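You operate a simulated robot arm through the tools that you are given. There is no shell and no other tool.

The job below is to be done with a simulated robot arm. You get a single attempt, and the scene is never put back.

Task
Find the loose band in the banding tray and shrink it tight.
Fine: It is in the wall-side row. Heater on; set the heat cup down over that can, again if need be, till its gauge shows 0.0 MM; one burst more splits it. Hands off the hot band, the cup's skirt and the gap under it; set it down on a can or its rest alone; don't stretch the lead or drop the cup. Cup back on its rest, heater off. Set down upright: heat cup.

Only the result counts: the job must be done as asked and must still hold three seconds after the hand-in. Knocking over, shifting, dropping, spilling or breaking anything else fails it.

Robot
A 6-joint arm with a two-finger gripper, fixed in place. Base frame: the origin is on the floor under the middle of its stand, x ahead of it, y to its left, z up; the work surface is at about z = 720. Units: mm, degrees, N and s.
It reaches about 1572 mm from its shoulder. Its first joint turns from -166.0 to 166.0 degrees. Payload 2.45 kg.
The TCP is the grasp point between the finger pads, 20 mm short of the fingertips. In the tool frame z runs along the fingers and y along their closing line. The gripper opens to 140 mm; its body begins 168 mm behind the TCP.
Orientation is told as [roll, pitch, yaw] about the base's x, y, z axes, in that order, counted from this pose: with the fingers straight down and closing along the base's y, the tool's x points along the base's -x, its y along +y and its z along -z.

Tools
- The arm moves only by the tool send_rows. Its argument "commands" is a list that holds one entry, the list of rows, each a list of 7 numbers: the shift along the tool's x, y, z in mm, then the turn, a rotation vector about the tool's x, y, z in degrees, then the finger opening in mm, from 0 to 140. In form: [[[dx, dy, dz, wx, wy, wz, fingers], ...]]. A call has 1 to 20 rows; each row is the pose to reach, as a shift and turn from the pose commanded when the call began, along the tool's axes at that moment. Rows are played at 5 a second. More than 50 mm and 8.6 degrees between two rows, or a gripper value outside its range, and nothing of the call is played. Where a pose cannot be reached the arm comes as near as it can. A force on the tool above 90 N (or 10 N above the force at the start of the call, whichever is more), or a blocked arm, ends the call early, and 0.2 s more pass. The fingers move at their own pace (about 45 mm/s each) and stop on an object; they squeeze with about 20 N. The grip force told is the motor's: it shows also when the fingers shut on nothing. Time passes only in rows, and 0.2 s behind the last, so rows that repeat a pose let the fingers close. It gives the time, the measured TCP pose, the force on the tool (base axes), the opening and the grip force at its end, in the units of the frame above (readings bear some noise), with the torque about the TCP (base axes, N m) and any sound that the robot's microphone picked up.
- Cameras (640 x 400 px; columns grow to the right, rows downward): "scene" is fixed at [395.9, 499.7, 1415.9]; the picture's right is [-0.18, -0.98, 0.00], its down [-0.56, 0.10, -0.82] and it looks along [0.81, -0.15, -0.57] (base axes); focal length 323 px, centre (320, 200). "wrist" rides on the gripper at [78, 11, -209] in the tool frame; the picture's right is [-0.14, 0.99, 0.00], its down [-0.92, -0.13, -0.37] and it looks along [-0.36, -0.05, 0.93] (tool axes); focal length 280 px, centre (320, 200). There is no depth. A picture from a camera that has moved, and an enlarged one, comes with that camera's place and axes in the base frame and with its lens.
- capture(camera): a new picture of that camera. The clock stands still meanwhile.
- zoom(camera, box): a new picture of the part [left, top, right, bottom] of that camera's present view, enlarged. The clock stands still meanwhile.
- job_done(): hands the job in; it is judged then, once.

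Places have to be worked out from the pictures, the camera data and where the tool is seen. Open the gripper and draw the arm clear of the work before you hand the job in, unless the task says otherwise.

The tools are called after "Request:" as a command line: name --argument value ..., lists and objects as JSON in quotes. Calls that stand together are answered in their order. send_rows: Moves the arm, as the interface text tells. Its arguments: {"type":"object","properties":{"commands":{"type":"array","items":{"type":"array","items":{"type":"array","items":{"type":"number"}}}}},"required":["commands"]} The other tools are called the same way: capture (camera) takes a picture; zoom (camera, box) takes an enlarged picture of a part of a camera's view; job_done () hands the job in.

At the start:

```text
t: 0.0
tool_pos: [850.9, 225.9, 1157.8]
tcp_rot: [0.0, -0.1, 0.1]
contact_force: [0.9, -0.2, 0.2]
moment: [0.0, 0.03, -0.02]
opening: 140.1
grasp_force: 0.1
```

scene: 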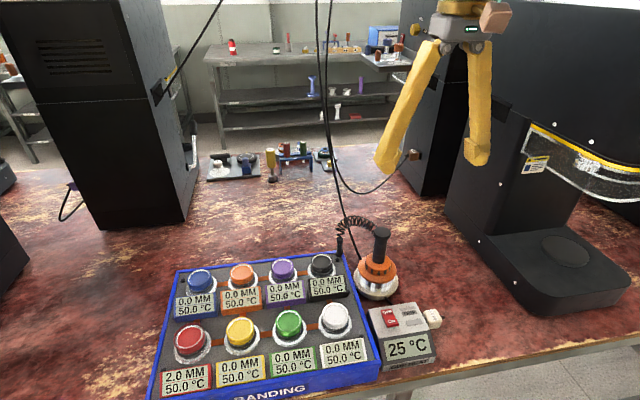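
wrist: 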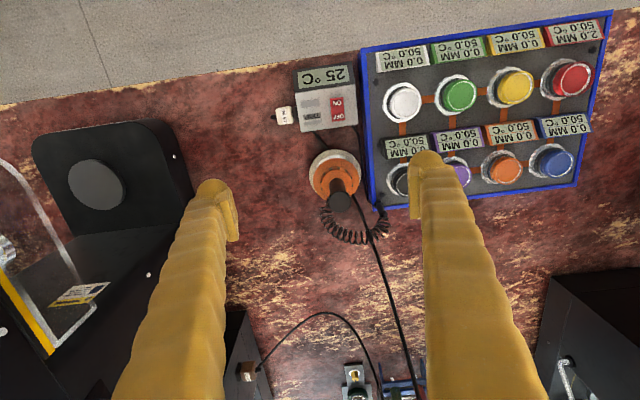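

I'll look closely at the tray, the gauges and the heater before I move anything.

Request:
zoom --camera "scene" --box '[140, 240, 300, 400]'

Request:
zoom --camera "scene" --box '[260, 210, 460, 390]'

Request:
zoom --camera "wrist" --box '[360, 0, 620, 220]'

Request:
zoom --camera "wrist" --box '[260, 40, 420, 260]'

```text
2.50 times, centred on (220, 320) of scene
camera zoom: at [395.9, 499.7, 1415.9], right [-0.18, -0.98, 0.0], down [-0.56, 0.1, -0.82], along [0.81, -0.15, -0.57], focal length 808 px, centre (570, -100)
```

zoom: 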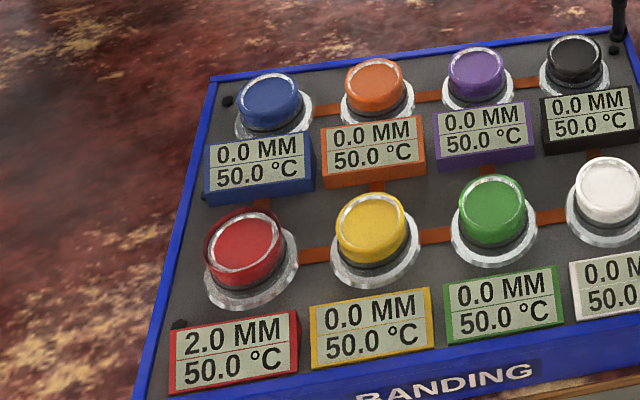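

```text
2.22 times, centred on (360, 300) of scene
camera zoom: at [395.9, 499.7, 1415.9], right [-0.18, -0.98, 0.0], down [-0.56, 0.1, -0.82], along [0.81, -0.15, -0.57], focal length 718 px, centre (231, -22)
```

zoom: 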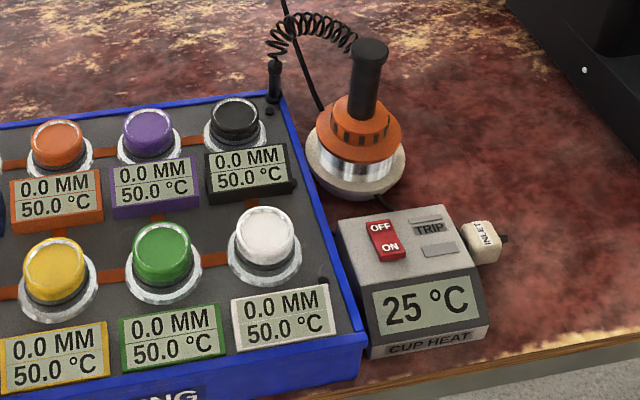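

```text
1.82 times, centred on (490, 110) of wrist
camera zoom: at [771.0, 235.2, 1367.7], right [0.14, 0.99, 0.0], down [0.92, -0.13, 0.37], along [0.37, -0.05, -0.93], focal length 510 px, centre (11, 364)
```

zoom: 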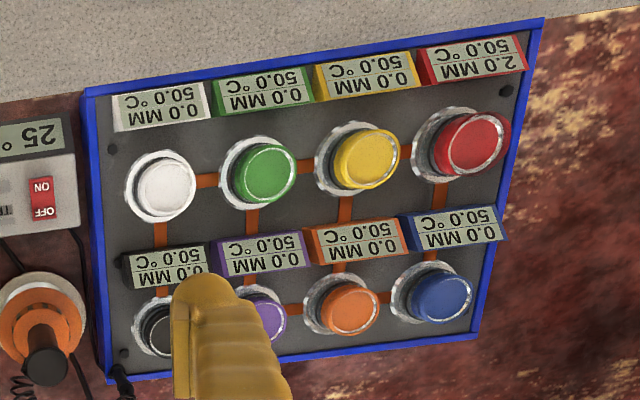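

```text
1.82 times, centred on (340, 150) of wrist
camera zoom: at [771.0, 235.2, 1367.7], right [0.14, 0.99, 0.0], down [0.92, -0.13, 0.37], along [0.37, -0.05, -0.93], focal length 510 px, centre (284, 291)
```

zoom: 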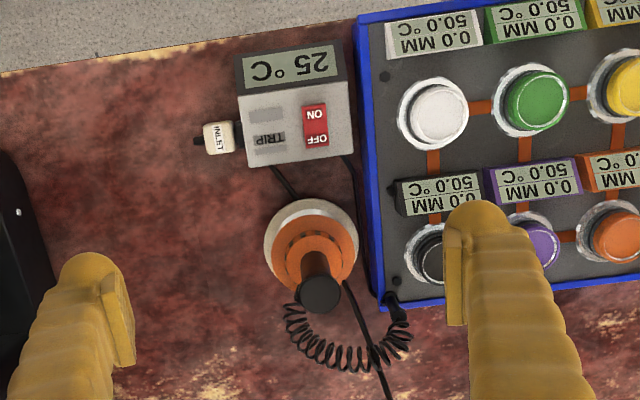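

The red-framed gauge is the only one reading 2.0 MM, and the red band's shell looks wider than its can. That is the row nearest the robot, although the note says wall-side, so I want to see where the walls are before choosing. From two views I put the cup's handle top near (960, 243, 910). I'll move the wrist camera for better views.

Request:
send_rows --commands '[[[30, 25, 15, 0, 0, 0, 140], [60, 50, 35, 0, 0, 0, 140], [91, 74, 58, 0, 0, 0, 140], [91, 74, 58, 0, 0, 0, 140]]]'

Request:
capture --camera "wrist"

Request:
capture --camera "scene"

```text
t: 1.0
tool_pos: [760.5, 300.0, 1100.2]
tcp_rot: [-0.1, -0.1, 0.1]
contact_force: [-0.4, -0.2, 0.0]
moment: [-0.01, 0.02, 0.0]
opening: 140.2
grasp_force: 0.0
```

```text
taken
camera wrist: at [681.6, 309.8, 1309.7], right [0.14, 0.99, 0.0], down [0.92, -0.13, 0.37], along [0.37, -0.05, -0.93], focal length 280 px, centre (320, 200)
```

wrist: 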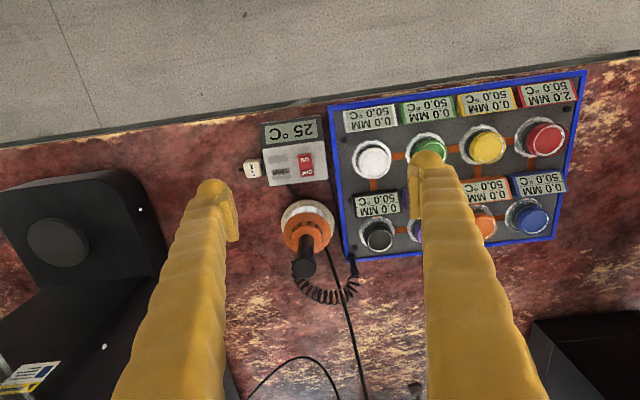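

```text
taken
```

scene: 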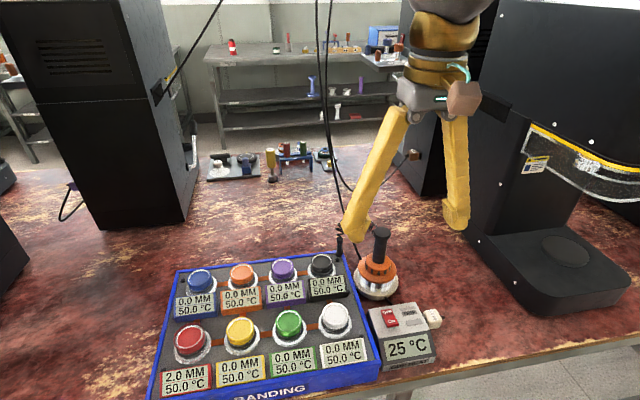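

The views agree with each other. I'll zoom in on the cup, heater box and cans to measure them.

Request:
zoom --camera "wrist" --box '[230, 110, 370, 310]'

Request:
zoom --camera "wrist" --box '[440, 70, 600, 250]'

Request:
zoom --camera "scene" --box '[320, 215, 450, 375]'

Request:
zoom --camera "scene" --box '[150, 255, 260, 400]'

```text
2.00 times, centred on (300, 210) of wrist
camera zoom: at [681.6, 309.8, 1309.7], right [0.14, 0.99, 0.0], down [0.92, -0.13, 0.37], along [0.37, -0.05, -0.93], focal length 561 px, centre (360, 180)
```

zoom: 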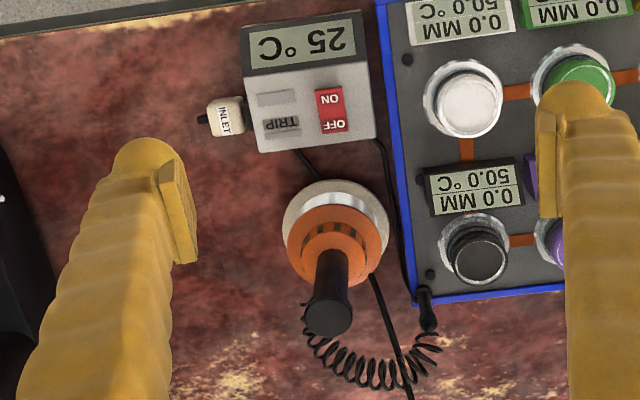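

```text
2.22 times, centred on (520, 160) of wrist
camera zoom: at [681.6, 309.8, 1309.7], right [0.14, 0.99, 0.0], down [0.92, -0.13, 0.37], along [0.37, -0.05, -0.93], focal length 623 px, centre (-124, 289)
```

zoom: 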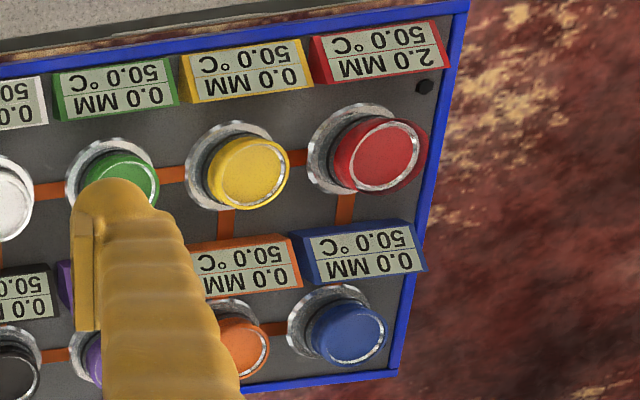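

```text
2.50 times, centred on (385, 295) of scene
camera zoom: at [395.9, 499.7, 1415.9], right [-0.18, -0.98, 0.0], down [-0.56, 0.1, -0.82], along [0.81, -0.15, -0.57], focal length 808 px, centre (158, -38)
```

zoom: 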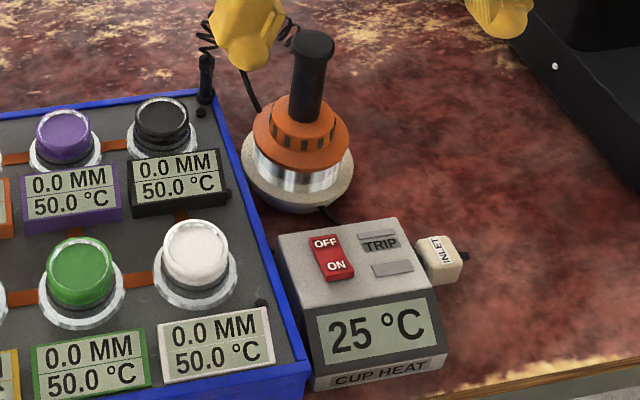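

```text
2.76 times, centred on (205, 328) of scene
camera zoom: at [395.9, 499.7, 1415.9], right [-0.18, -0.98, 0.0], down [-0.56, 0.1, -0.82], along [0.81, -0.15, -0.57], focal length 891 px, centre (637, -152)
```

zoom: 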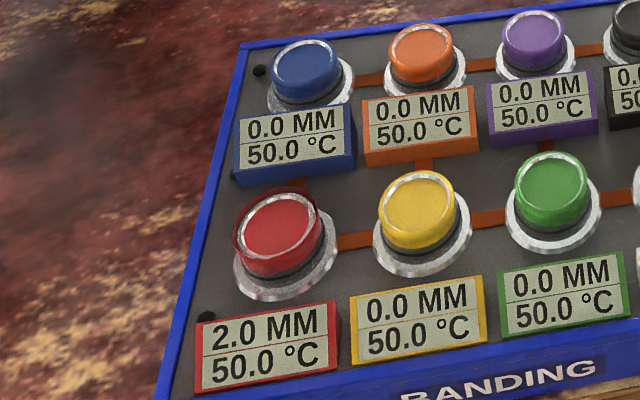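

Red's band clearly stands off its can, and no other can shows this. Before fetching the cup I'll hover over the red can to fix its centre, which I estimate at about (812, 689), top near z 815.

Request:
send_rows --commands '[[[-5, 43, 10, 0, 0, 0, 140], [-11, 86, 25, 0, 0, 0, 140], [-17, 129, 40, 0, 0, 0, 140], [-23, 172, 55, 0, 0, 0, 140], [-29, 215, 70, 0, 0, 0, 140], [-35, 258, 85, 0, 0, 0, 140], [-41, 301, 100, 0, 0, 0, 140], [-47, 344, 115, 0, 0, 0, 140], [-51, 387, 130, 0, 0, 0, 140], [-51, 389, 140, 0, 0, 0, 140], [-51, 389, 140, 0, 0, 0, 140]]]'

Request:
capture --camera "wrist"

Request:
capture --camera "scene"

```text
t: 3.4
tool_pos: [812.4, 687.0, 959.4]
tcp_rot: [0.0, -0.2, 0.1]
contact_force: [0.7, 0.1, 0.2]
moment: [0.0, -0.01, -0.01]
opening: 140.1
grasp_force: 0.0
```

```text
taken
camera wrist: at [733.4, 696.6, 1169.3], right [0.14, 0.99, 0.0], down [0.92, -0.13, 0.37], along [0.37, -0.05, -0.93], focal length 280 px, centre (320, 200)
```

wrist: 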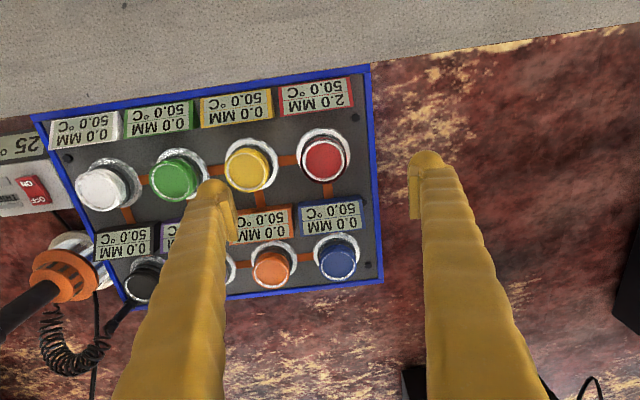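

```text
taken
```

scene: 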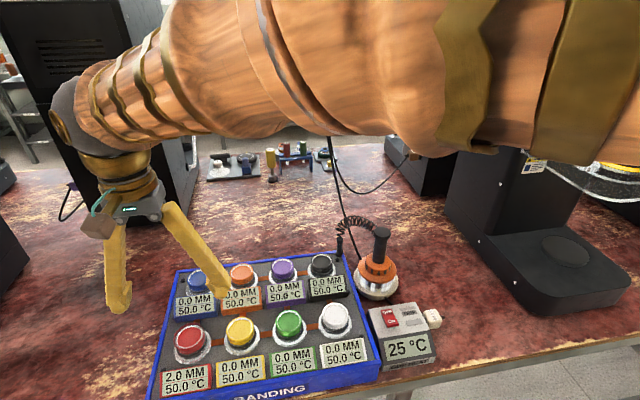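

The red can sits close to where I estimated. I'll zoom in here for its exact centre.

Request:
zoom --camera "wrist" --box '[260, 70, 390, 230]'

Request:
zoom --camera "wrist" --box '[0, 150, 150, 400]'

Request:
zoom --camera "scene" --box '[150, 310, 240, 400]'

Request:
zoom --camera "scene" --box '[330, 210, 410, 310]'

```text
2.50 times, centred on (325, 150) of wrist
camera zoom: at [733.4, 696.6, 1169.3], right [0.14, 0.99, 0.0], down [0.92, -0.13, 0.37], along [0.37, -0.05, -0.93], focal length 701 px, centre (308, 325)
```

zoom: 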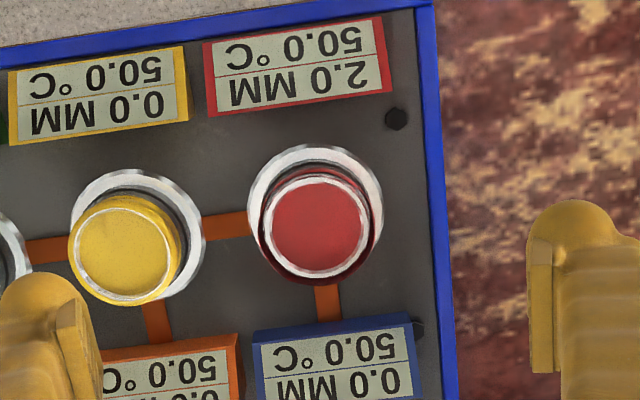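

```text
1.60 times, centred on (75, 275) of wrist
camera zoom: at [733.4, 696.6, 1169.3], right [0.14, 0.99, 0.0], down [0.92, -0.13, 0.37], along [0.37, -0.05, -0.93], focal length 449 px, centre (712, 80)
```

zoom: 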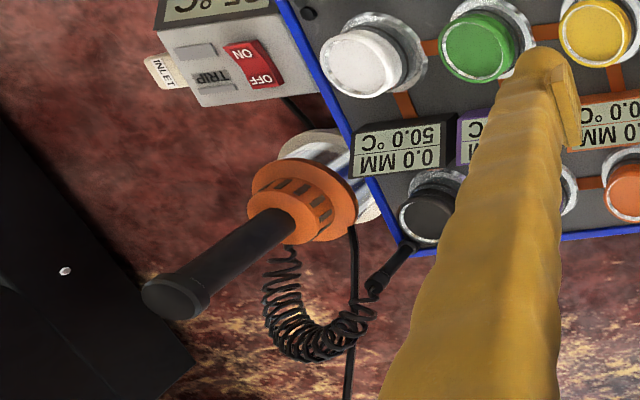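

```text
4.44 times, centred on (195, 355) of scene
camera zoom: at [395.9, 499.7, 1415.9], right [-0.18, -0.98, 0.0], down [-0.56, 0.1, -0.82], along [0.81, -0.15, -0.57], focal length 1436 px, centre (876, -489)
```

zoom: 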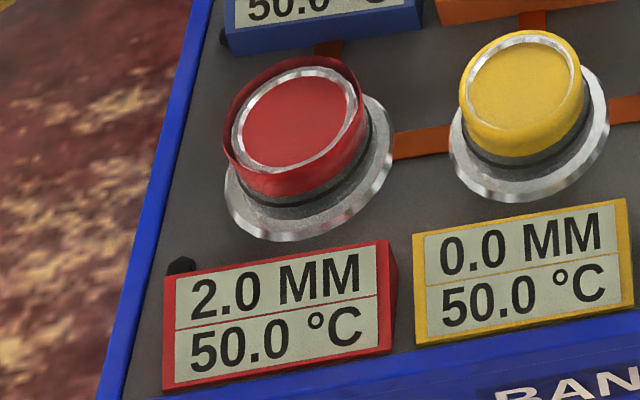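

```text
4.00 times, centred on (370, 260) of scene
camera zoom: at [395.9, 499.7, 1415.9], right [-0.18, -0.98, 0.0], down [-0.56, 0.1, -0.82], along [0.81, -0.15, -0.57], focal length 1292 px, centre (120, -40)
```

zoom: 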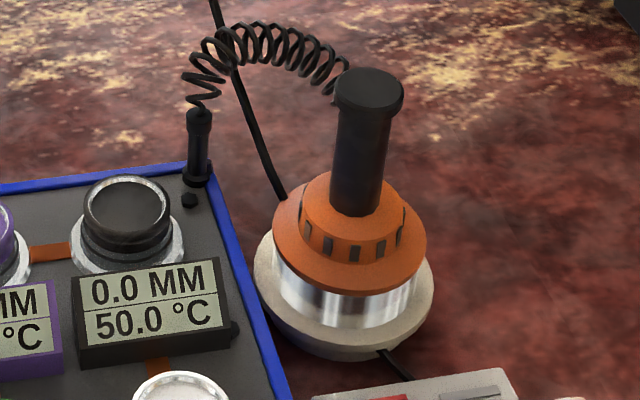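

The red can's axis comes out at about (821, 690), top z about 812, with tray top about 775. The cup's handle axis is near (960, 243), its hub top at about z 811 and knob top at about 908, and the lead leaves from the hub's far side. Next I'll go over the heater's rocker at about (821, 258) with the fingers closing.

Request:
send_rows --commands '[[[0, -48, 0, 0, 0, 0, 100], [0, -96, 0, 0, 0, 0, 60], [0, -144, 0, 0, 0, 0, 20], [0, -192, 0, 0, 0, 0, 0], [0, -240, 0, 0, 0, 0, 0], [0, -288, 0, 0, 0, 0, 0], [0, -336, 0, 0, 0, 0, 0], [0, -384, 0, 0, 0, 0, 0], [2, -428, 20, 0, 0, 0, 0], [2, -429, 60, 0, 0, 0, 0], [2, -429, 80, 0, 0, 0, 0], [2, -429, 80, 0, 0, 0, 0]]]'

Request:
capture --camera "wrist"

Request:
zoom --camera "scene" --box '[350, 200, 450, 380]'

```text
t: 6.0
tool_pos: [808.6, 259.1, 877.6]
tcp_rot: [-0.1, -0.1, 0.1]
contact_force: [0.3, 0.6, 0.1]
moment: [0.03, -0.01, -0.01]
opening: 0.0
grasp_force: 20.4
```

```text
taken
camera wrist: at [728.6, 269.7, 1087.8], right [0.14, 0.99, 0.0], down [0.92, -0.13, 0.37], along [0.37, -0.05, -0.93], focal length 280 px, centre (320, 200)
```

wrist: 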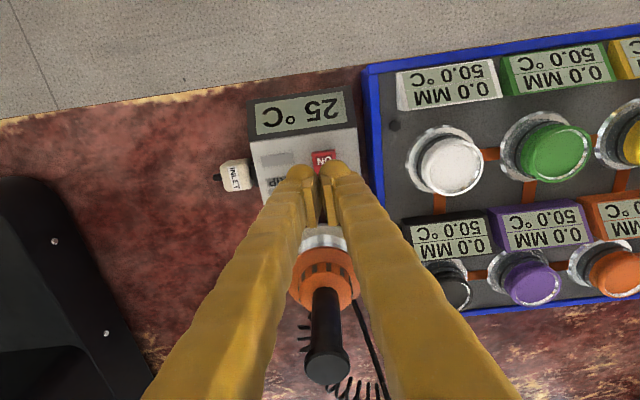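

```text
2.22 times, centred on (400, 290) of scene
camera zoom: at [395.9, 499.7, 1415.9], right [-0.18, -0.98, 0.0], down [-0.56, 0.1, -0.82], along [0.81, -0.15, -0.57], focal length 718 px, centre (142, 0)
```

zoom: 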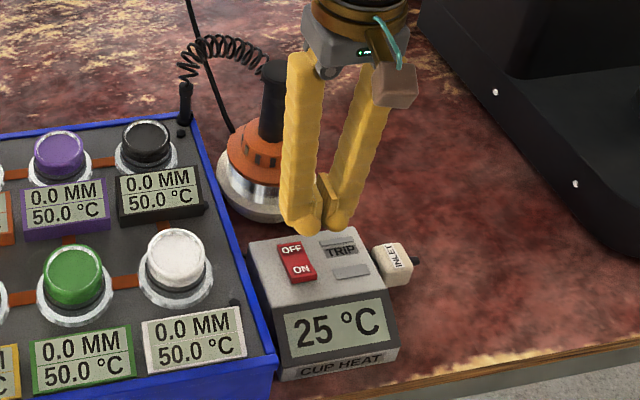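

The fingers are closed above the heater box. I'll zoom on the rocker to place the press on its ON end.

Request:
zoom --camera "wrist" --box '[230, 80, 390, 230]'

Request:
zoom --camera "scene" --box '[370, 240, 450, 320]'

```text
2.67 times, centred on (310, 155) of wrist
camera zoom: at [728.6, 269.7, 1087.8], right [0.14, 0.99, 0.0], down [0.92, -0.13, 0.37], along [0.37, -0.05, -0.93], focal length 748 px, centre (347, 320)
```

zoom: 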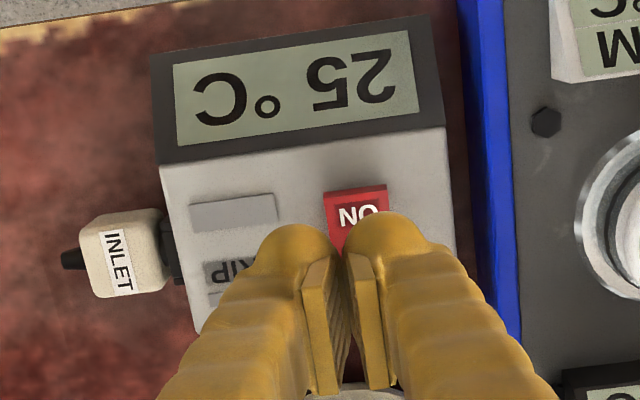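

```text
5.00 times, centred on (410, 280) of scene
camera zoom: at [395.9, 499.7, 1415.9], right [-0.18, -0.98, 0.0], down [-0.56, 0.1, -0.82], along [0.81, -0.15, -0.57], focal length 1616 px, centre (-130, -200)
```

zoom: 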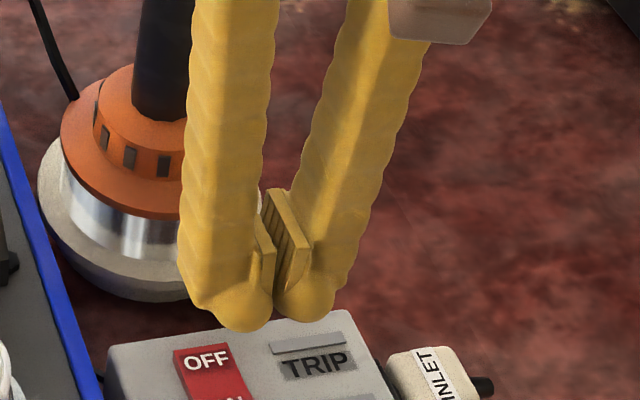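

The fingers end in two round tips about 30 mm apart, so I'll tilt the hand 15° and press with the +y tip only. That keeps the other tip clear of the TRIP panel. I put the ON end at about (805, 262, 763) and will stop about 13 mm above it first.

Request:
send_rows --commands '[[[2, -3, 20, 7.5, 0, 0, 0], [4.6, -7, 45, 15, 0, 0, 0], [4.6, -7, 65, 15, 0, 0, 0], [4.6, -7, 77, 15, 0, 0, 0], [4.6, -7, 77, 15, 0, 0, 0]]]'

Request:
zoom --camera "wrist" --box '[220, 80, 420, 240]'

Request:
zoom --camera "scene" --box '[360, 270, 450, 360]'

```text
t: 7.2
tool_pos: [803.7, 250.8, 808.8]
tcp_rot: [-15.0, -0.3, 0.0]
contact_force: [-8.1, -1.4, 20.3]
moment: [0.09, -0.02, 0.1]
opening: 0.0
grasp_force: 20.0
stopped in row 5: the force on the tool passed its limit at 96 N (the readings are from after the stop); the commanded pose is now the measured one
```

```text
2.50 times, centred on (320, 160) of wrist
camera zoom: at [723.3, 314.9, 1007.5], right [0.14, 0.96, -0.26], down [0.92, -0.03, 0.39], along [0.37, -0.29, -0.88], focal length 701 px, centre (320, 300)
```

zoom: 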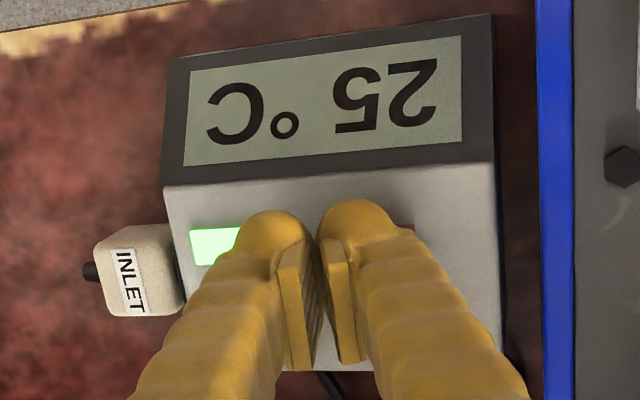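

```text
4.44 times, centred on (405, 315) of scene
camera zoom: at [395.9, 499.7, 1415.9], right [-0.18, -0.98, 0.0], down [-0.56, 0.1, -0.82], along [0.81, -0.15, -0.57], focal length 1436 px, centre (-58, -311)
```

zoom: 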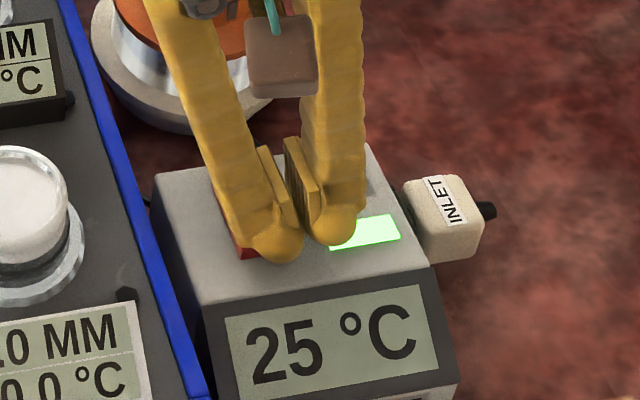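

The tip reached the rocker sooner than I planned; the tips extend about 38 mm past the TCP, not 20. The green lamp is lit, so the heater is on. I'll lift straight off, level the hand, and check that the box hasn't moved.

Request:
send_rows --commands '[[[0, -5.2, -19.3, 0, 0, 0, 0], [0, -15.5, -58, 0, 0, 0, 0], [0, -25.9, -96.6, -7.5, 0, 0, 0], [0, -33.6, -125.6, -15, 0, 0, 0], [0, -33.6, -125.6, -15, 0, 0, 0]]]'

Request:
zoom --camera "scene" --box '[320, 215, 450, 375]'

Request:
capture --camera "wrist"

```text
t: 8.4
tool_pos: [803.7, 251.8, 937.6]
tcp_rot: [0.0, -0.2, 0.2]
contact_force: [-0.3, -0.4, -0.2]
moment: [0.0, 0.04, 0.0]
opening: 0.0
grasp_force: 20.1
```

```text
2.50 times, centred on (385, 295) of scene
camera zoom: at [395.9, 499.7, 1415.9], right [-0.18, -0.98, 0.0], down [-0.56, 0.1, -0.82], along [0.81, -0.15, -0.57], focal length 808 px, centre (158, -38)
```

zoom: 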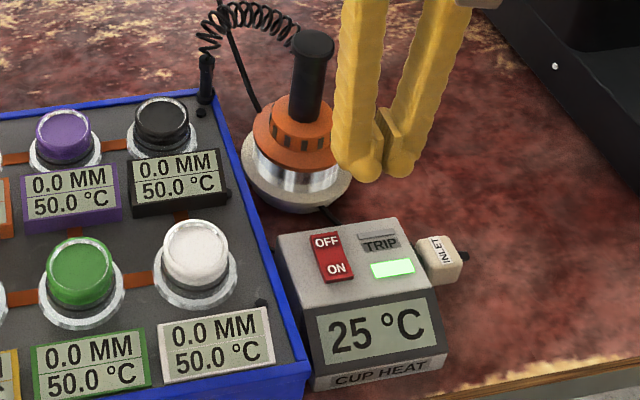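

```text
taken
camera wrist: at [724.1, 261.4, 1146.8], right [0.14, 0.99, 0.0], down [0.92, -0.13, 0.37], along [0.37, -0.05, -0.93], focal length 280 px, centre (320, 200)
```

wrist: 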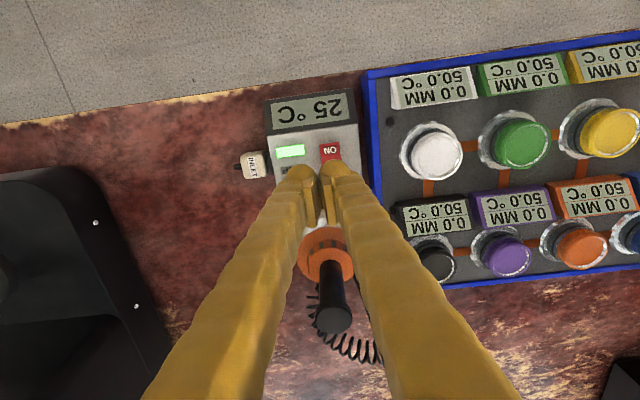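

The box is exactly where it was and the green lamp is on. Now I'll open the fingers, rise above the knob and move over the handle at about (960, 243).

Request:
send_rows --commands '[[[0, 0, -30, 0, 0, 0, 60], [0, 0, -65, 0, 0, 0, 100], [-40, -3, -70, 0, 0, 0, 100], [-80, -5, -70, 0, 0, 0, 100], [-120, -8, -70, 0, 0, 0, 100], [-156, -8, -70, 0, 0, 0, 100], [-156, -8, -70, 0, 0, 0, 100]]]'

Request:
capture --camera "wrist"

Request:
zoom --camera "scene" --box '[320, 150, 450, 320]'

```text
t: 10.0
tool_pos: [960.3, 244.6, 1006.5]
tcp_rot: [0.0, -0.2, 0.1]
contact_force: [0.1, 0.6, 0.7]
moment: [-0.02, -0.02, -0.05]
opening: 100.1
grasp_force: 0.1
```

```text
taken
camera wrist: at [880.8, 253.5, 1215.7], right [0.14, 0.99, 0.0], down [0.92, -0.13, 0.37], along [0.37, -0.05, -0.93], focal length 280 px, centre (320, 200)
```

wrist: 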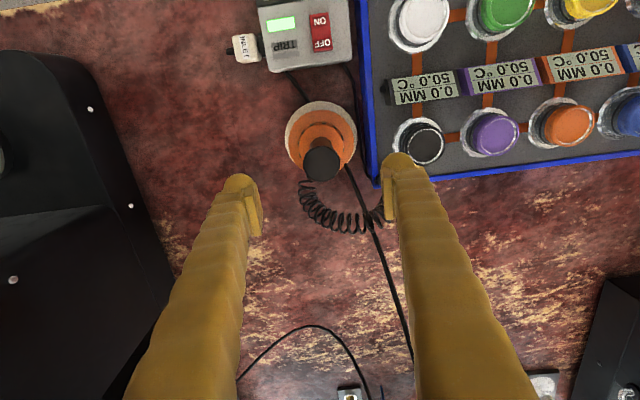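

```text
2.35 times, centred on (385, 235) of scene
camera zoom: at [395.9, 499.7, 1415.9], right [-0.18, -0.98, 0.0], down [-0.56, 0.1, -0.82], along [0.81, -0.15, -0.57], focal length 760 px, centre (167, 118)
```

zoom: 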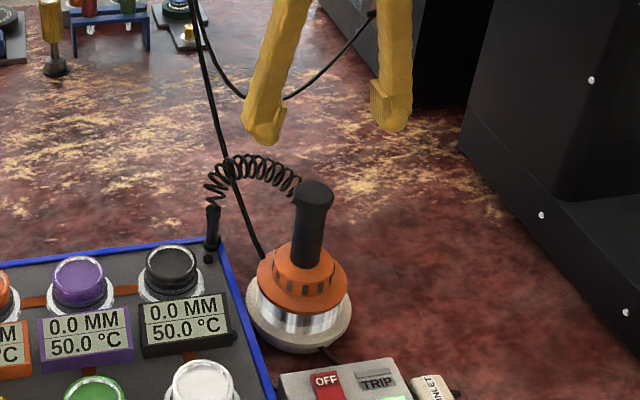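

The handle's axis computes to (960, 244.5), directly under the TCP. I'll come down with the fingers astride the handle and check the height partway.

Request:
send_rows --commands '[[[0, 0, 35, 0, 0, 0, 100], [0, 0, 70, 0, 0, 0, 100], [0, 0, 100, 0, 0, 0, 100], [0, 0, 120, 0, 0, 0, 100], [0, 0, 120, 0, 0, 0, 100]]]'

Request:
capture --camera "wrist"

Request:
zoom --camera "scene" --box '[320, 190, 440, 320]'

```text
t: 11.2
tool_pos: [959.4, 243.5, 888.2]
tcp_rot: [0.0, -0.3, 0.1]
contact_force: [-0.8, -0.2, 0.3]
moment: [0.0, 0.0, -0.01]
opening: 100.1
grasp_force: 0.1
```

```text
taken
camera wrist: at [878.6, 253.8, 1097.5], right [0.14, 0.99, 0.0], down [0.92, -0.13, 0.37], along [0.37, -0.05, -0.93], focal length 280 px, centre (320, 200)
```

wrist: 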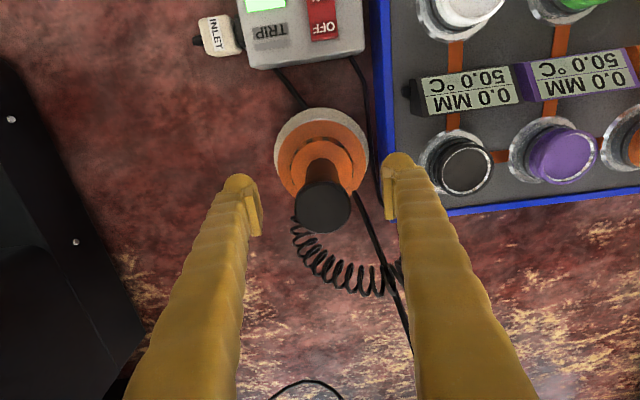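

```text
3.08 times, centred on (380, 255) of scene
camera zoom: at [395.9, 499.7, 1415.9], right [-0.18, -0.98, 0.0], down [-0.56, 0.1, -0.82], along [0.81, -0.15, -0.57], focal length 994 px, centre (135, 31)
```

zoom: 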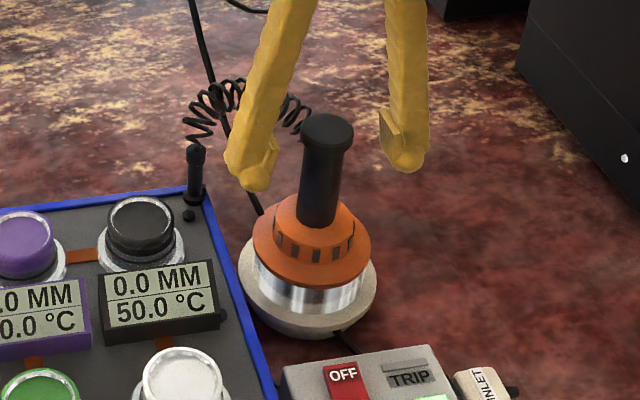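

The fingertips are at about z 850 and the hub top at about 812, so lowering to TCP z 860 leaves roughly 9 mm. That puts the pads on the black stem only, below the knob. I'll lower 28 mm and close.

Request:
send_rows --commands '[[[0, 0.5, 14, 0, 0, 0, 100], [0, 0.5, 28, 0, 0, 0, 100], [0, 0.5, 28, 0, 0, 0, 60], [0, 0.5, 28, 0, 0, 0, 40], [0, 0.5, 28, 0, 0, 0, 20], [0, 0.5, 28, 0, 0, 0, 20], [0, 0.5, 28, 0, 0, 0, 20], [0, 0.5, 28, 0, 0, 0, 20]]]'

Request:
capture --camera "wrist"

Request:
zoom --camera "scene" --box '[320, 190, 440, 370]'

```text
t: 13.0
tool_pos: [957.8, 244.0, 858.5]
tcp_rot: [0.0, -0.3, 0.2]
contact_force: [-0.3, 3.1, 3.9]
moment: [0.07, 0.01, -0.02]
opening: 30.9
grasp_force: 19.5
```

```text
taken
camera wrist: at [878.3, 254.4, 1068.5], right [0.14, 0.99, 0.0], down [0.92, -0.13, 0.37], along [0.37, -0.05, -0.93], focal length 280 px, centre (320, 200)
```

wrist: 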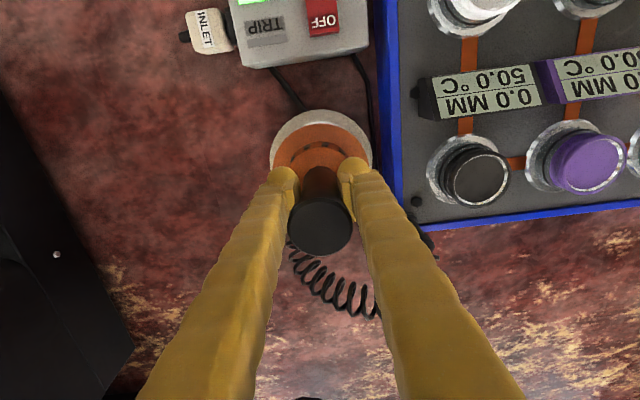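

```text
2.22 times, centred on (380, 280) of scene
camera zoom: at [395.9, 499.7, 1415.9], right [-0.18, -0.98, 0.0], down [-0.56, 0.1, -0.82], along [0.81, -0.15, -0.57], focal length 718 px, centre (187, 22)
```

zoom: 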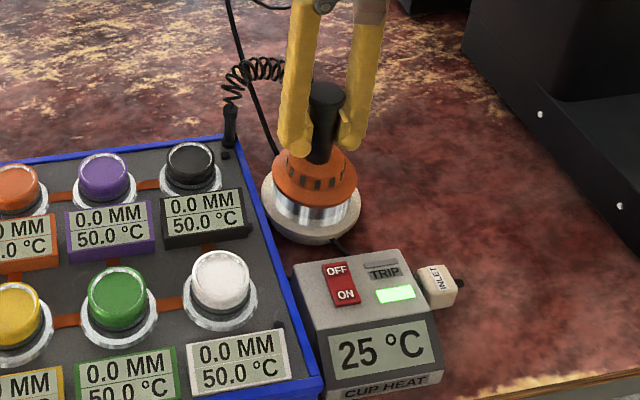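

The stem is gripped at 30.9 mm with the pads above the hub. I'll lift a little first and check the weight, the grip and the lead.

Request:
send_rows --commands '[[[0, 0, -5, 0, 0, 0, 20], [0, 0, -12, 0, 0, 0, 20], [0, 0, -20, 0, 0, 0, 20], [0, 0, -30, 0, 0, 0, 20], [0, 0, -30, 0, 0, 0, 20]]]'

Request:
capture --camera "wrist"

Request:
zoom --camera "scene" --box '[320, 190, 440, 370]'

```text
t: 14.2
tool_pos: [959.2, 244.1, 889.5]
tcp_rot: [-0.1, -0.2, 0.2]
contact_force: [0.4, -0.3, -2.5]
moment: [0.02, -0.02, 0.01]
opening: 30.9
grasp_force: 20.1
```

```text
taken
camera wrist: at [878.8, 255.1, 1099.0], right [0.14, 0.99, 0.0], down [0.92, -0.13, 0.37], along [0.37, -0.05, -0.93], focal length 280 px, centre (320, 200)
```

wrist: 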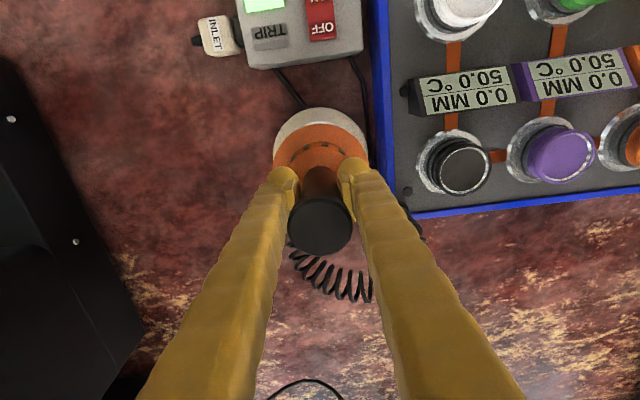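

```text
2.22 times, centred on (380, 280) of scene
camera zoom: at [395.9, 499.7, 1415.9], right [-0.18, -0.98, 0.0], down [-0.56, 0.1, -0.82], along [0.81, -0.15, -0.57], focal length 718 px, centre (187, 22)
```

zoom: 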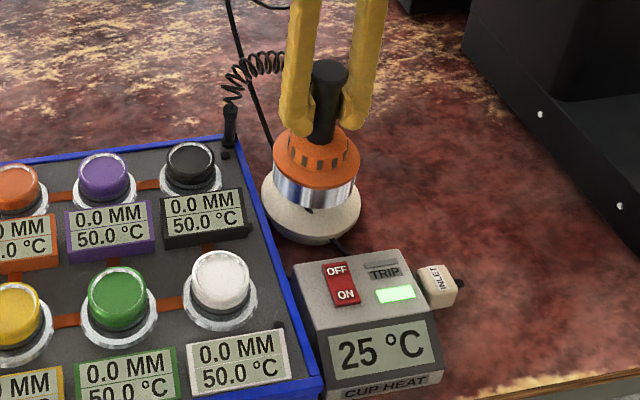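

The cup lifts cleanly, weighs only a few newtons and shows no slip. I'll raise it so the skirt clears the cans by about 40 mm, then go halfway toward red and watch the lead force.

Request:
send_rows --commands '[[[0, 0, -25, 0, 0, 0, 20], [0, 0, -50, 0, 0, 0, 20], [0, 0, -80, 0, 0, 0, 20], [8, 27, -80, 0, 0, 0, 20], [17, 54, -80, 0, 0, 0, 20], [26, 84, -80, 0, 0, 0, 20], [36, 116, -80, 0, 0, 0, 20], [46, 148, -80, 0, 0, 0, 20], [56, 180, -80, 0, 0, 0, 20], [66, 212, -80, 0, 0, 0, 20], [72, 232, -80, 0, 0, 0, 20], [72, 232, -80, 0, 0, 0, 20]]]'

Request:
capture --camera "scene"

Request:
capture --camera "wrist"

```text
t: 16.8
tool_pos: [885.2, 476.1, 968.8]
tcp_rot: [0.0, -0.2, 0.1]
contact_force: [0.8, 0.3, -2.9]
moment: [-0.02, 0.03, 0.0]
opening: 31.0
grasp_force: 19.5
```

```text
taken
```

scene: 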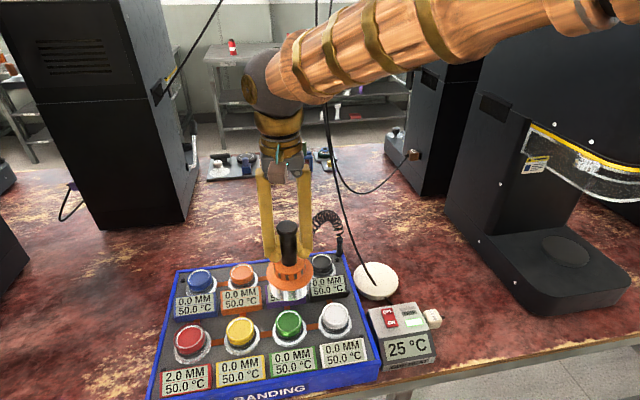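

```text
taken
camera wrist: at [805.2, 486.1, 1177.7], right [0.14, 0.99, 0.0], down [0.92, -0.13, 0.37], along [0.37, -0.05, -0.93], focal length 280 px, centre (320, 200)
```

wrist: 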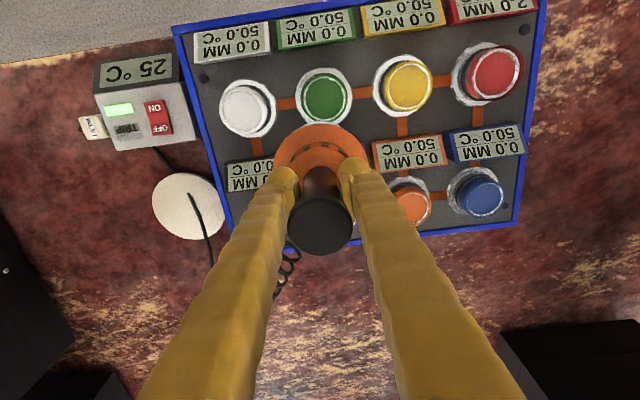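

The cup is about midway, with no extra pull from the lead. A cable is now visible ending near the rest, so I'll look at the rest, the cable and the coil more closely.

Request:
zoom --camera "scene" --box '[300, 200, 450, 360]'

Request:
zoom --camera "wrist" --box '[90, 60, 310, 300]'

Request:
zoom --camera "scene" --box '[220, 200, 350, 340]'

```text
2.50 times, centred on (375, 280) of scene
camera zoom: at [395.9, 499.7, 1415.9], right [-0.18, -0.98, 0.0], down [-0.56, 0.1, -0.82], along [0.81, -0.15, -0.57], focal length 808 px, centre (182, 0)
```

zoom: 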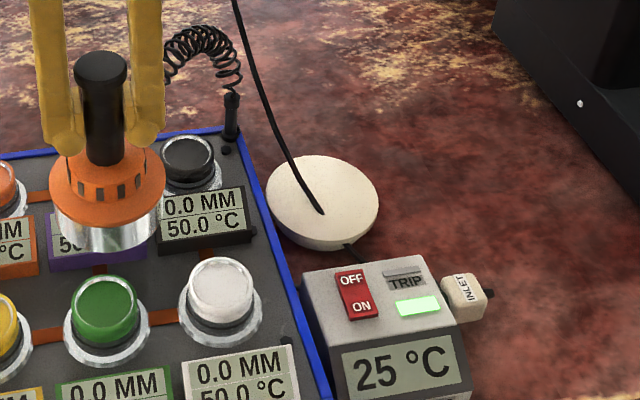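

```text
1.67 times, centred on (200, 180) of wrist
camera zoom: at [805.2, 486.1, 1177.7], right [0.14, 0.99, 0.0], down [0.92, -0.13, 0.37], along [0.37, -0.05, -0.93], focal length 467 px, centre (520, 233)
```

zoom: 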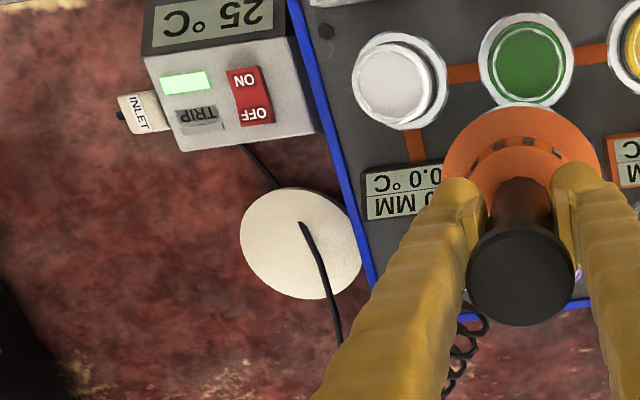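

```text
2.86 times, centred on (285, 270) of scene
camera zoom: at [395.9, 499.7, 1415.9], right [-0.18, -0.98, 0.0], down [-0.56, 0.1, -0.82], along [0.81, -0.15, -0.57], focal length 923 px, centre (420, 0)
```

zoom: 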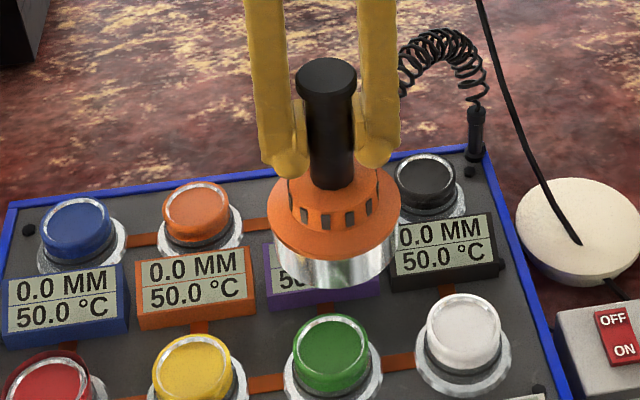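

That cable just passes through the rest's centre and is not attached to the cup; the coiled lead is slack. I'll continue to a point above red, TCP about (820, 690), at the same height.

Request:
send_rows --commands '[[[9, 30, 0, 0, 0, 0, 20], [19, 62, 0, 0, 0, 0, 20], [29, 94, 0, 0, 0, 0, 20], [39, 126, 0, 0, 0, 0, 20], [49, 158, 0, 0, 0, 0, 20], [59, 190, 0, 0, 0, 0, 20], [66, 212, 0, 0, 0, 0, 20], [66.5, 214, 0, 0, 0, 0, 20], [66.5, 214, 0, 0, 0, 0, 20]]]'

Request:
capture --camera "scene"

Request:
capture --camera "wrist"

Request:
zoom --camera "scene" --box '[130, 240, 260, 400]'

```text
t: 18.8
tool_pos: [817.6, 690.1, 968.5]
tcp_rot: [0.0, -0.2, 0.1]
contact_force: [-0.1, -0.4, -2.7]
moment: [0.0, 0.02, 0.04]
opening: 31.0
grasp_force: 20.0
```

```text
taken
```

scene: 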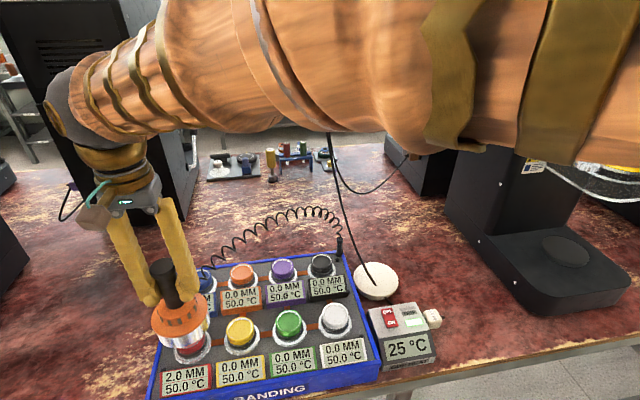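

```text
taken
camera wrist: at [738.4, 700.3, 1177.9], right [0.14, 0.99, 0.0], down [0.92, -0.13, 0.37], along [0.37, -0.05, -0.93], focal length 280 px, centre (320, 200)
```

wrist: 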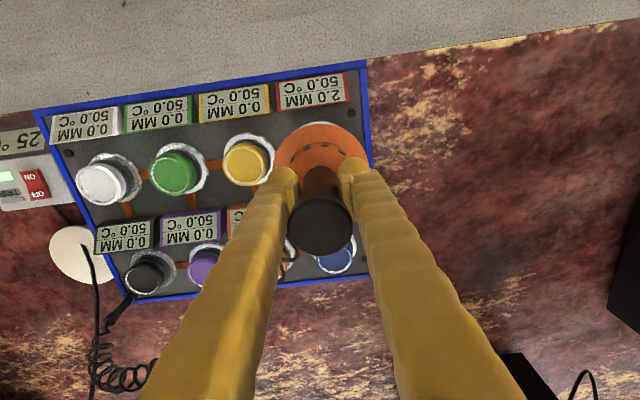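

```text
2.50 times, centred on (195, 320) of scene
camera zoom: at [395.9, 499.7, 1415.9], right [-0.18, -0.98, 0.0], down [-0.56, 0.1, -0.82], along [0.81, -0.15, -0.57], focal length 808 px, centre (632, -100)
```

zoom: 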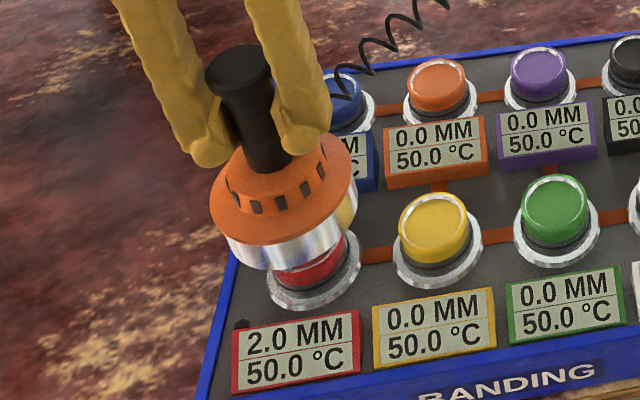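

The cup hangs directly over red, within about 1–2 mm in both views, the lead is still loose and the load is unchanged. I'll lower it in stages and watch for contact.

Request:
send_rows --commands '[[[-1, 0, 12, 0, 0, 0, 20], [-1, 0, 25, 0, 0, 0, 20], [-1, 0, 35, 0, 0, 0, 20], [-1, 0, 42, 0, 0, 0, 20], [-1, 0, 42, 0, 0, 0, 20]]]'

Request:
zoom --camera "scene" --box '[140, 270, 240, 395]'

Request:
capture --camera "wrist"

```text
t: 20.0
tool_pos: [819.7, 690.5, 925.8]
tcp_rot: [0.0, -0.1, 0.2]
contact_force: [0.9, 0.8, -3.2]
moment: [0.01, 0.0, 0.0]
opening: 31.1
grasp_force: 20.2
```

```text
3.20 times, centred on (190, 332) of scene
camera zoom: at [395.9, 499.7, 1415.9], right [-0.18, -0.98, 0.0], down [-0.56, 0.1, -0.82], along [0.81, -0.15, -0.57], focal length 1034 px, centre (736, -224)
```

zoom: 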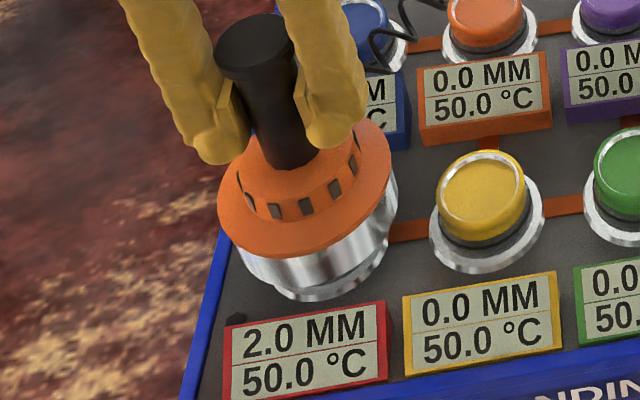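

```text
taken
camera wrist: at [740.2, 700.0, 1135.1], right [0.14, 0.99, 0.0], down [0.92, -0.13, 0.37], along [0.37, -0.05, -0.93], focal length 280 px, centre (320, 200)
```

wrist: 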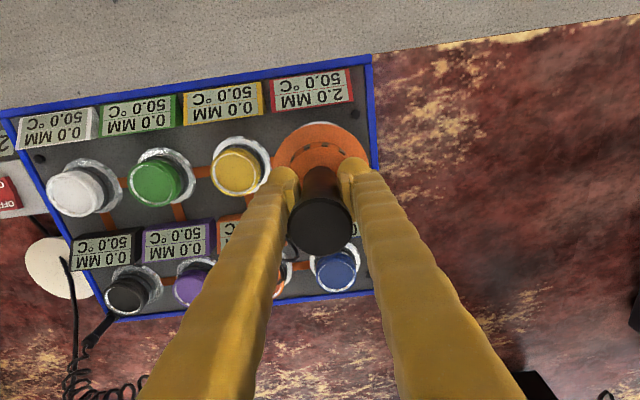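

The skirt's rim is now level with the can's top and centred over its ring. I'll keep lowering in small steps and watch the force.

Request:
send_rows --commands '[[[0, 0, 4, 0, 0, 0, 20], [0, 0, 8, 0, 0, 0, 20], [0, 0, 12, 0, 0, 0, 20], [0, 0, 15, 0, 0, 0, 20]]]'

Request:
zoom --camera "scene" --box '[140, 270, 240, 395]'

```text
t: 21.0
tool_pos: [819.7, 690.5, 911.6]
tcp_rot: [0.0, -0.2, 0.0]
contact_force: [-1.1, -1.0, -3.1]
moment: [-0.01, 0.02, 0.01]
opening: 30.9
grasp_force: 19.7
```

```text
3.20 times, centred on (190, 332) of scene
camera zoom: at [395.9, 499.7, 1415.9], right [-0.18, -0.98, 0.0], down [-0.56, 0.1, -0.82], along [0.81, -0.15, -0.57], focal length 1034 px, centre (736, -224)
```

zoom: 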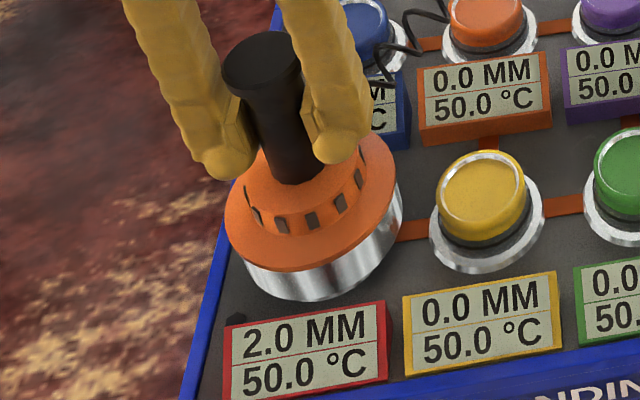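

There is no contact yet, so I'll go down 2 mm per row.

Request:
send_rows --commands '[[[0, 0, 2, 0, 0, 0, 20], [0, 0, 4, 0, 0, 0, 20], [0, 0, 6, 0, 0, 0, 20], [0, 0, 7, 0, 0, 0, 20]]]'

Request:
zoom --camera "scene" --box '[140, 270, 240, 395]'

```text
t: 22.0
tool_pos: [819.9, 691.1, 904.1]
tcp_rot: [0.0, -0.2, 0.2]
contact_force: [-0.3, -0.6, -2.7]
moment: [-0.01, -0.02, 0.0]
opening: 30.9
grasp_force: 20.9
```

```text
3.20 times, centred on (190, 332) of scene
camera zoom: at [395.9, 499.7, 1415.9], right [-0.18, -0.98, 0.0], down [-0.56, 0.1, -0.82], along [0.81, -0.15, -0.57], focal length 1034 px, centre (736, -224)
```

zoom: 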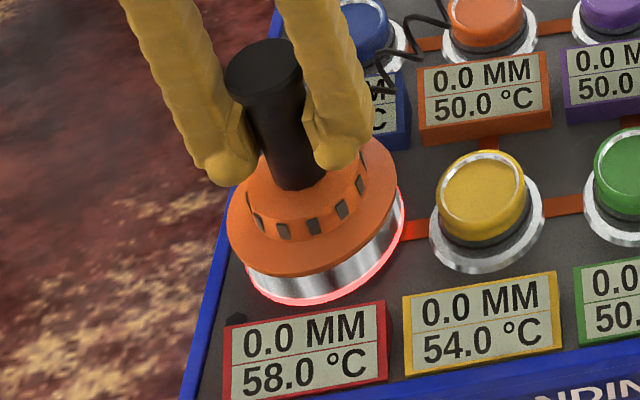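

The skirt glowed and red's gauge now reads 0.0 MM at 58 °C. One burst was enough, so I'm lifting straight off right away.

Request:
send_rows --commands '[[[0, 0, -25, 0, 0, 0, 20], [0, 0, -50, 0, 0, 0, 20], [0, 0, -66, 0, 0, 0, 20]]]'

Request:
capture --camera "scene"

Request:
zoom --camera "scene" --box '[140, 250, 260, 400]'

Request:
capture --camera "wrist"

```text
t: 22.8
tool_pos: [819.1, 690.5, 969.1]
tcp_rot: [0.0, -0.3, 0.1]
contact_force: [-0.4, -0.2, -4.3]
moment: [-0.01, 0.01, 0.03]
opening: 30.7
grasp_force: 20.2
```

```text
taken
```

scene: 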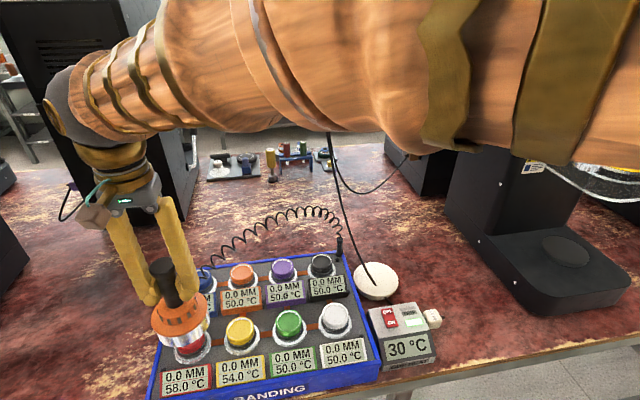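

```text
2.67 times, centred on (200, 325) of scene
camera zoom: at [395.9, 499.7, 1415.9], right [-0.18, -0.98, 0.0], down [-0.56, 0.1, -0.82], along [0.81, -0.15, -0.57], focal length 862 px, centre (640, -133)
```

zoom: 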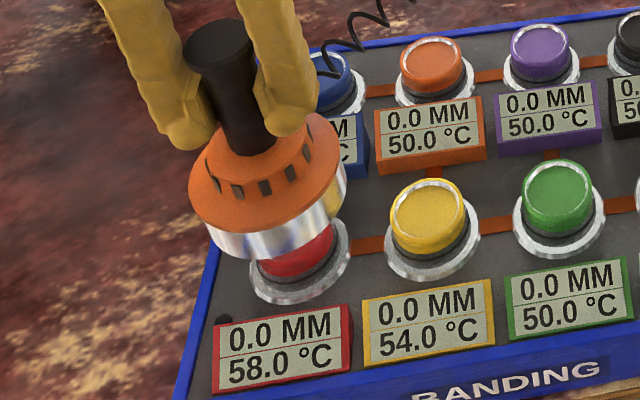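

```text
taken
camera wrist: at [739.6, 700.8, 1178.9], right [0.14, 0.99, 0.0], down [0.92, -0.13, 0.37], along [0.37, -0.05, -0.93], focal length 280 px, centre (320, 200)
```

wrist: 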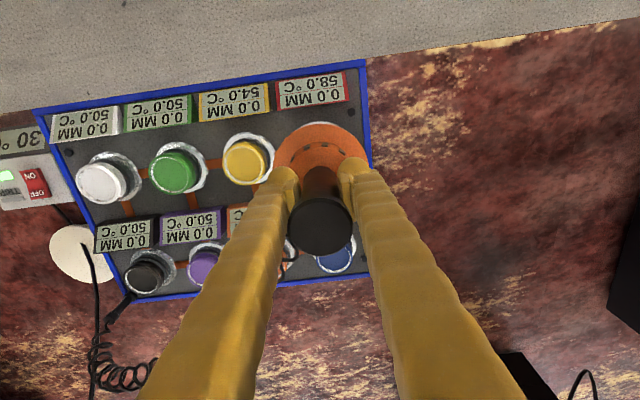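

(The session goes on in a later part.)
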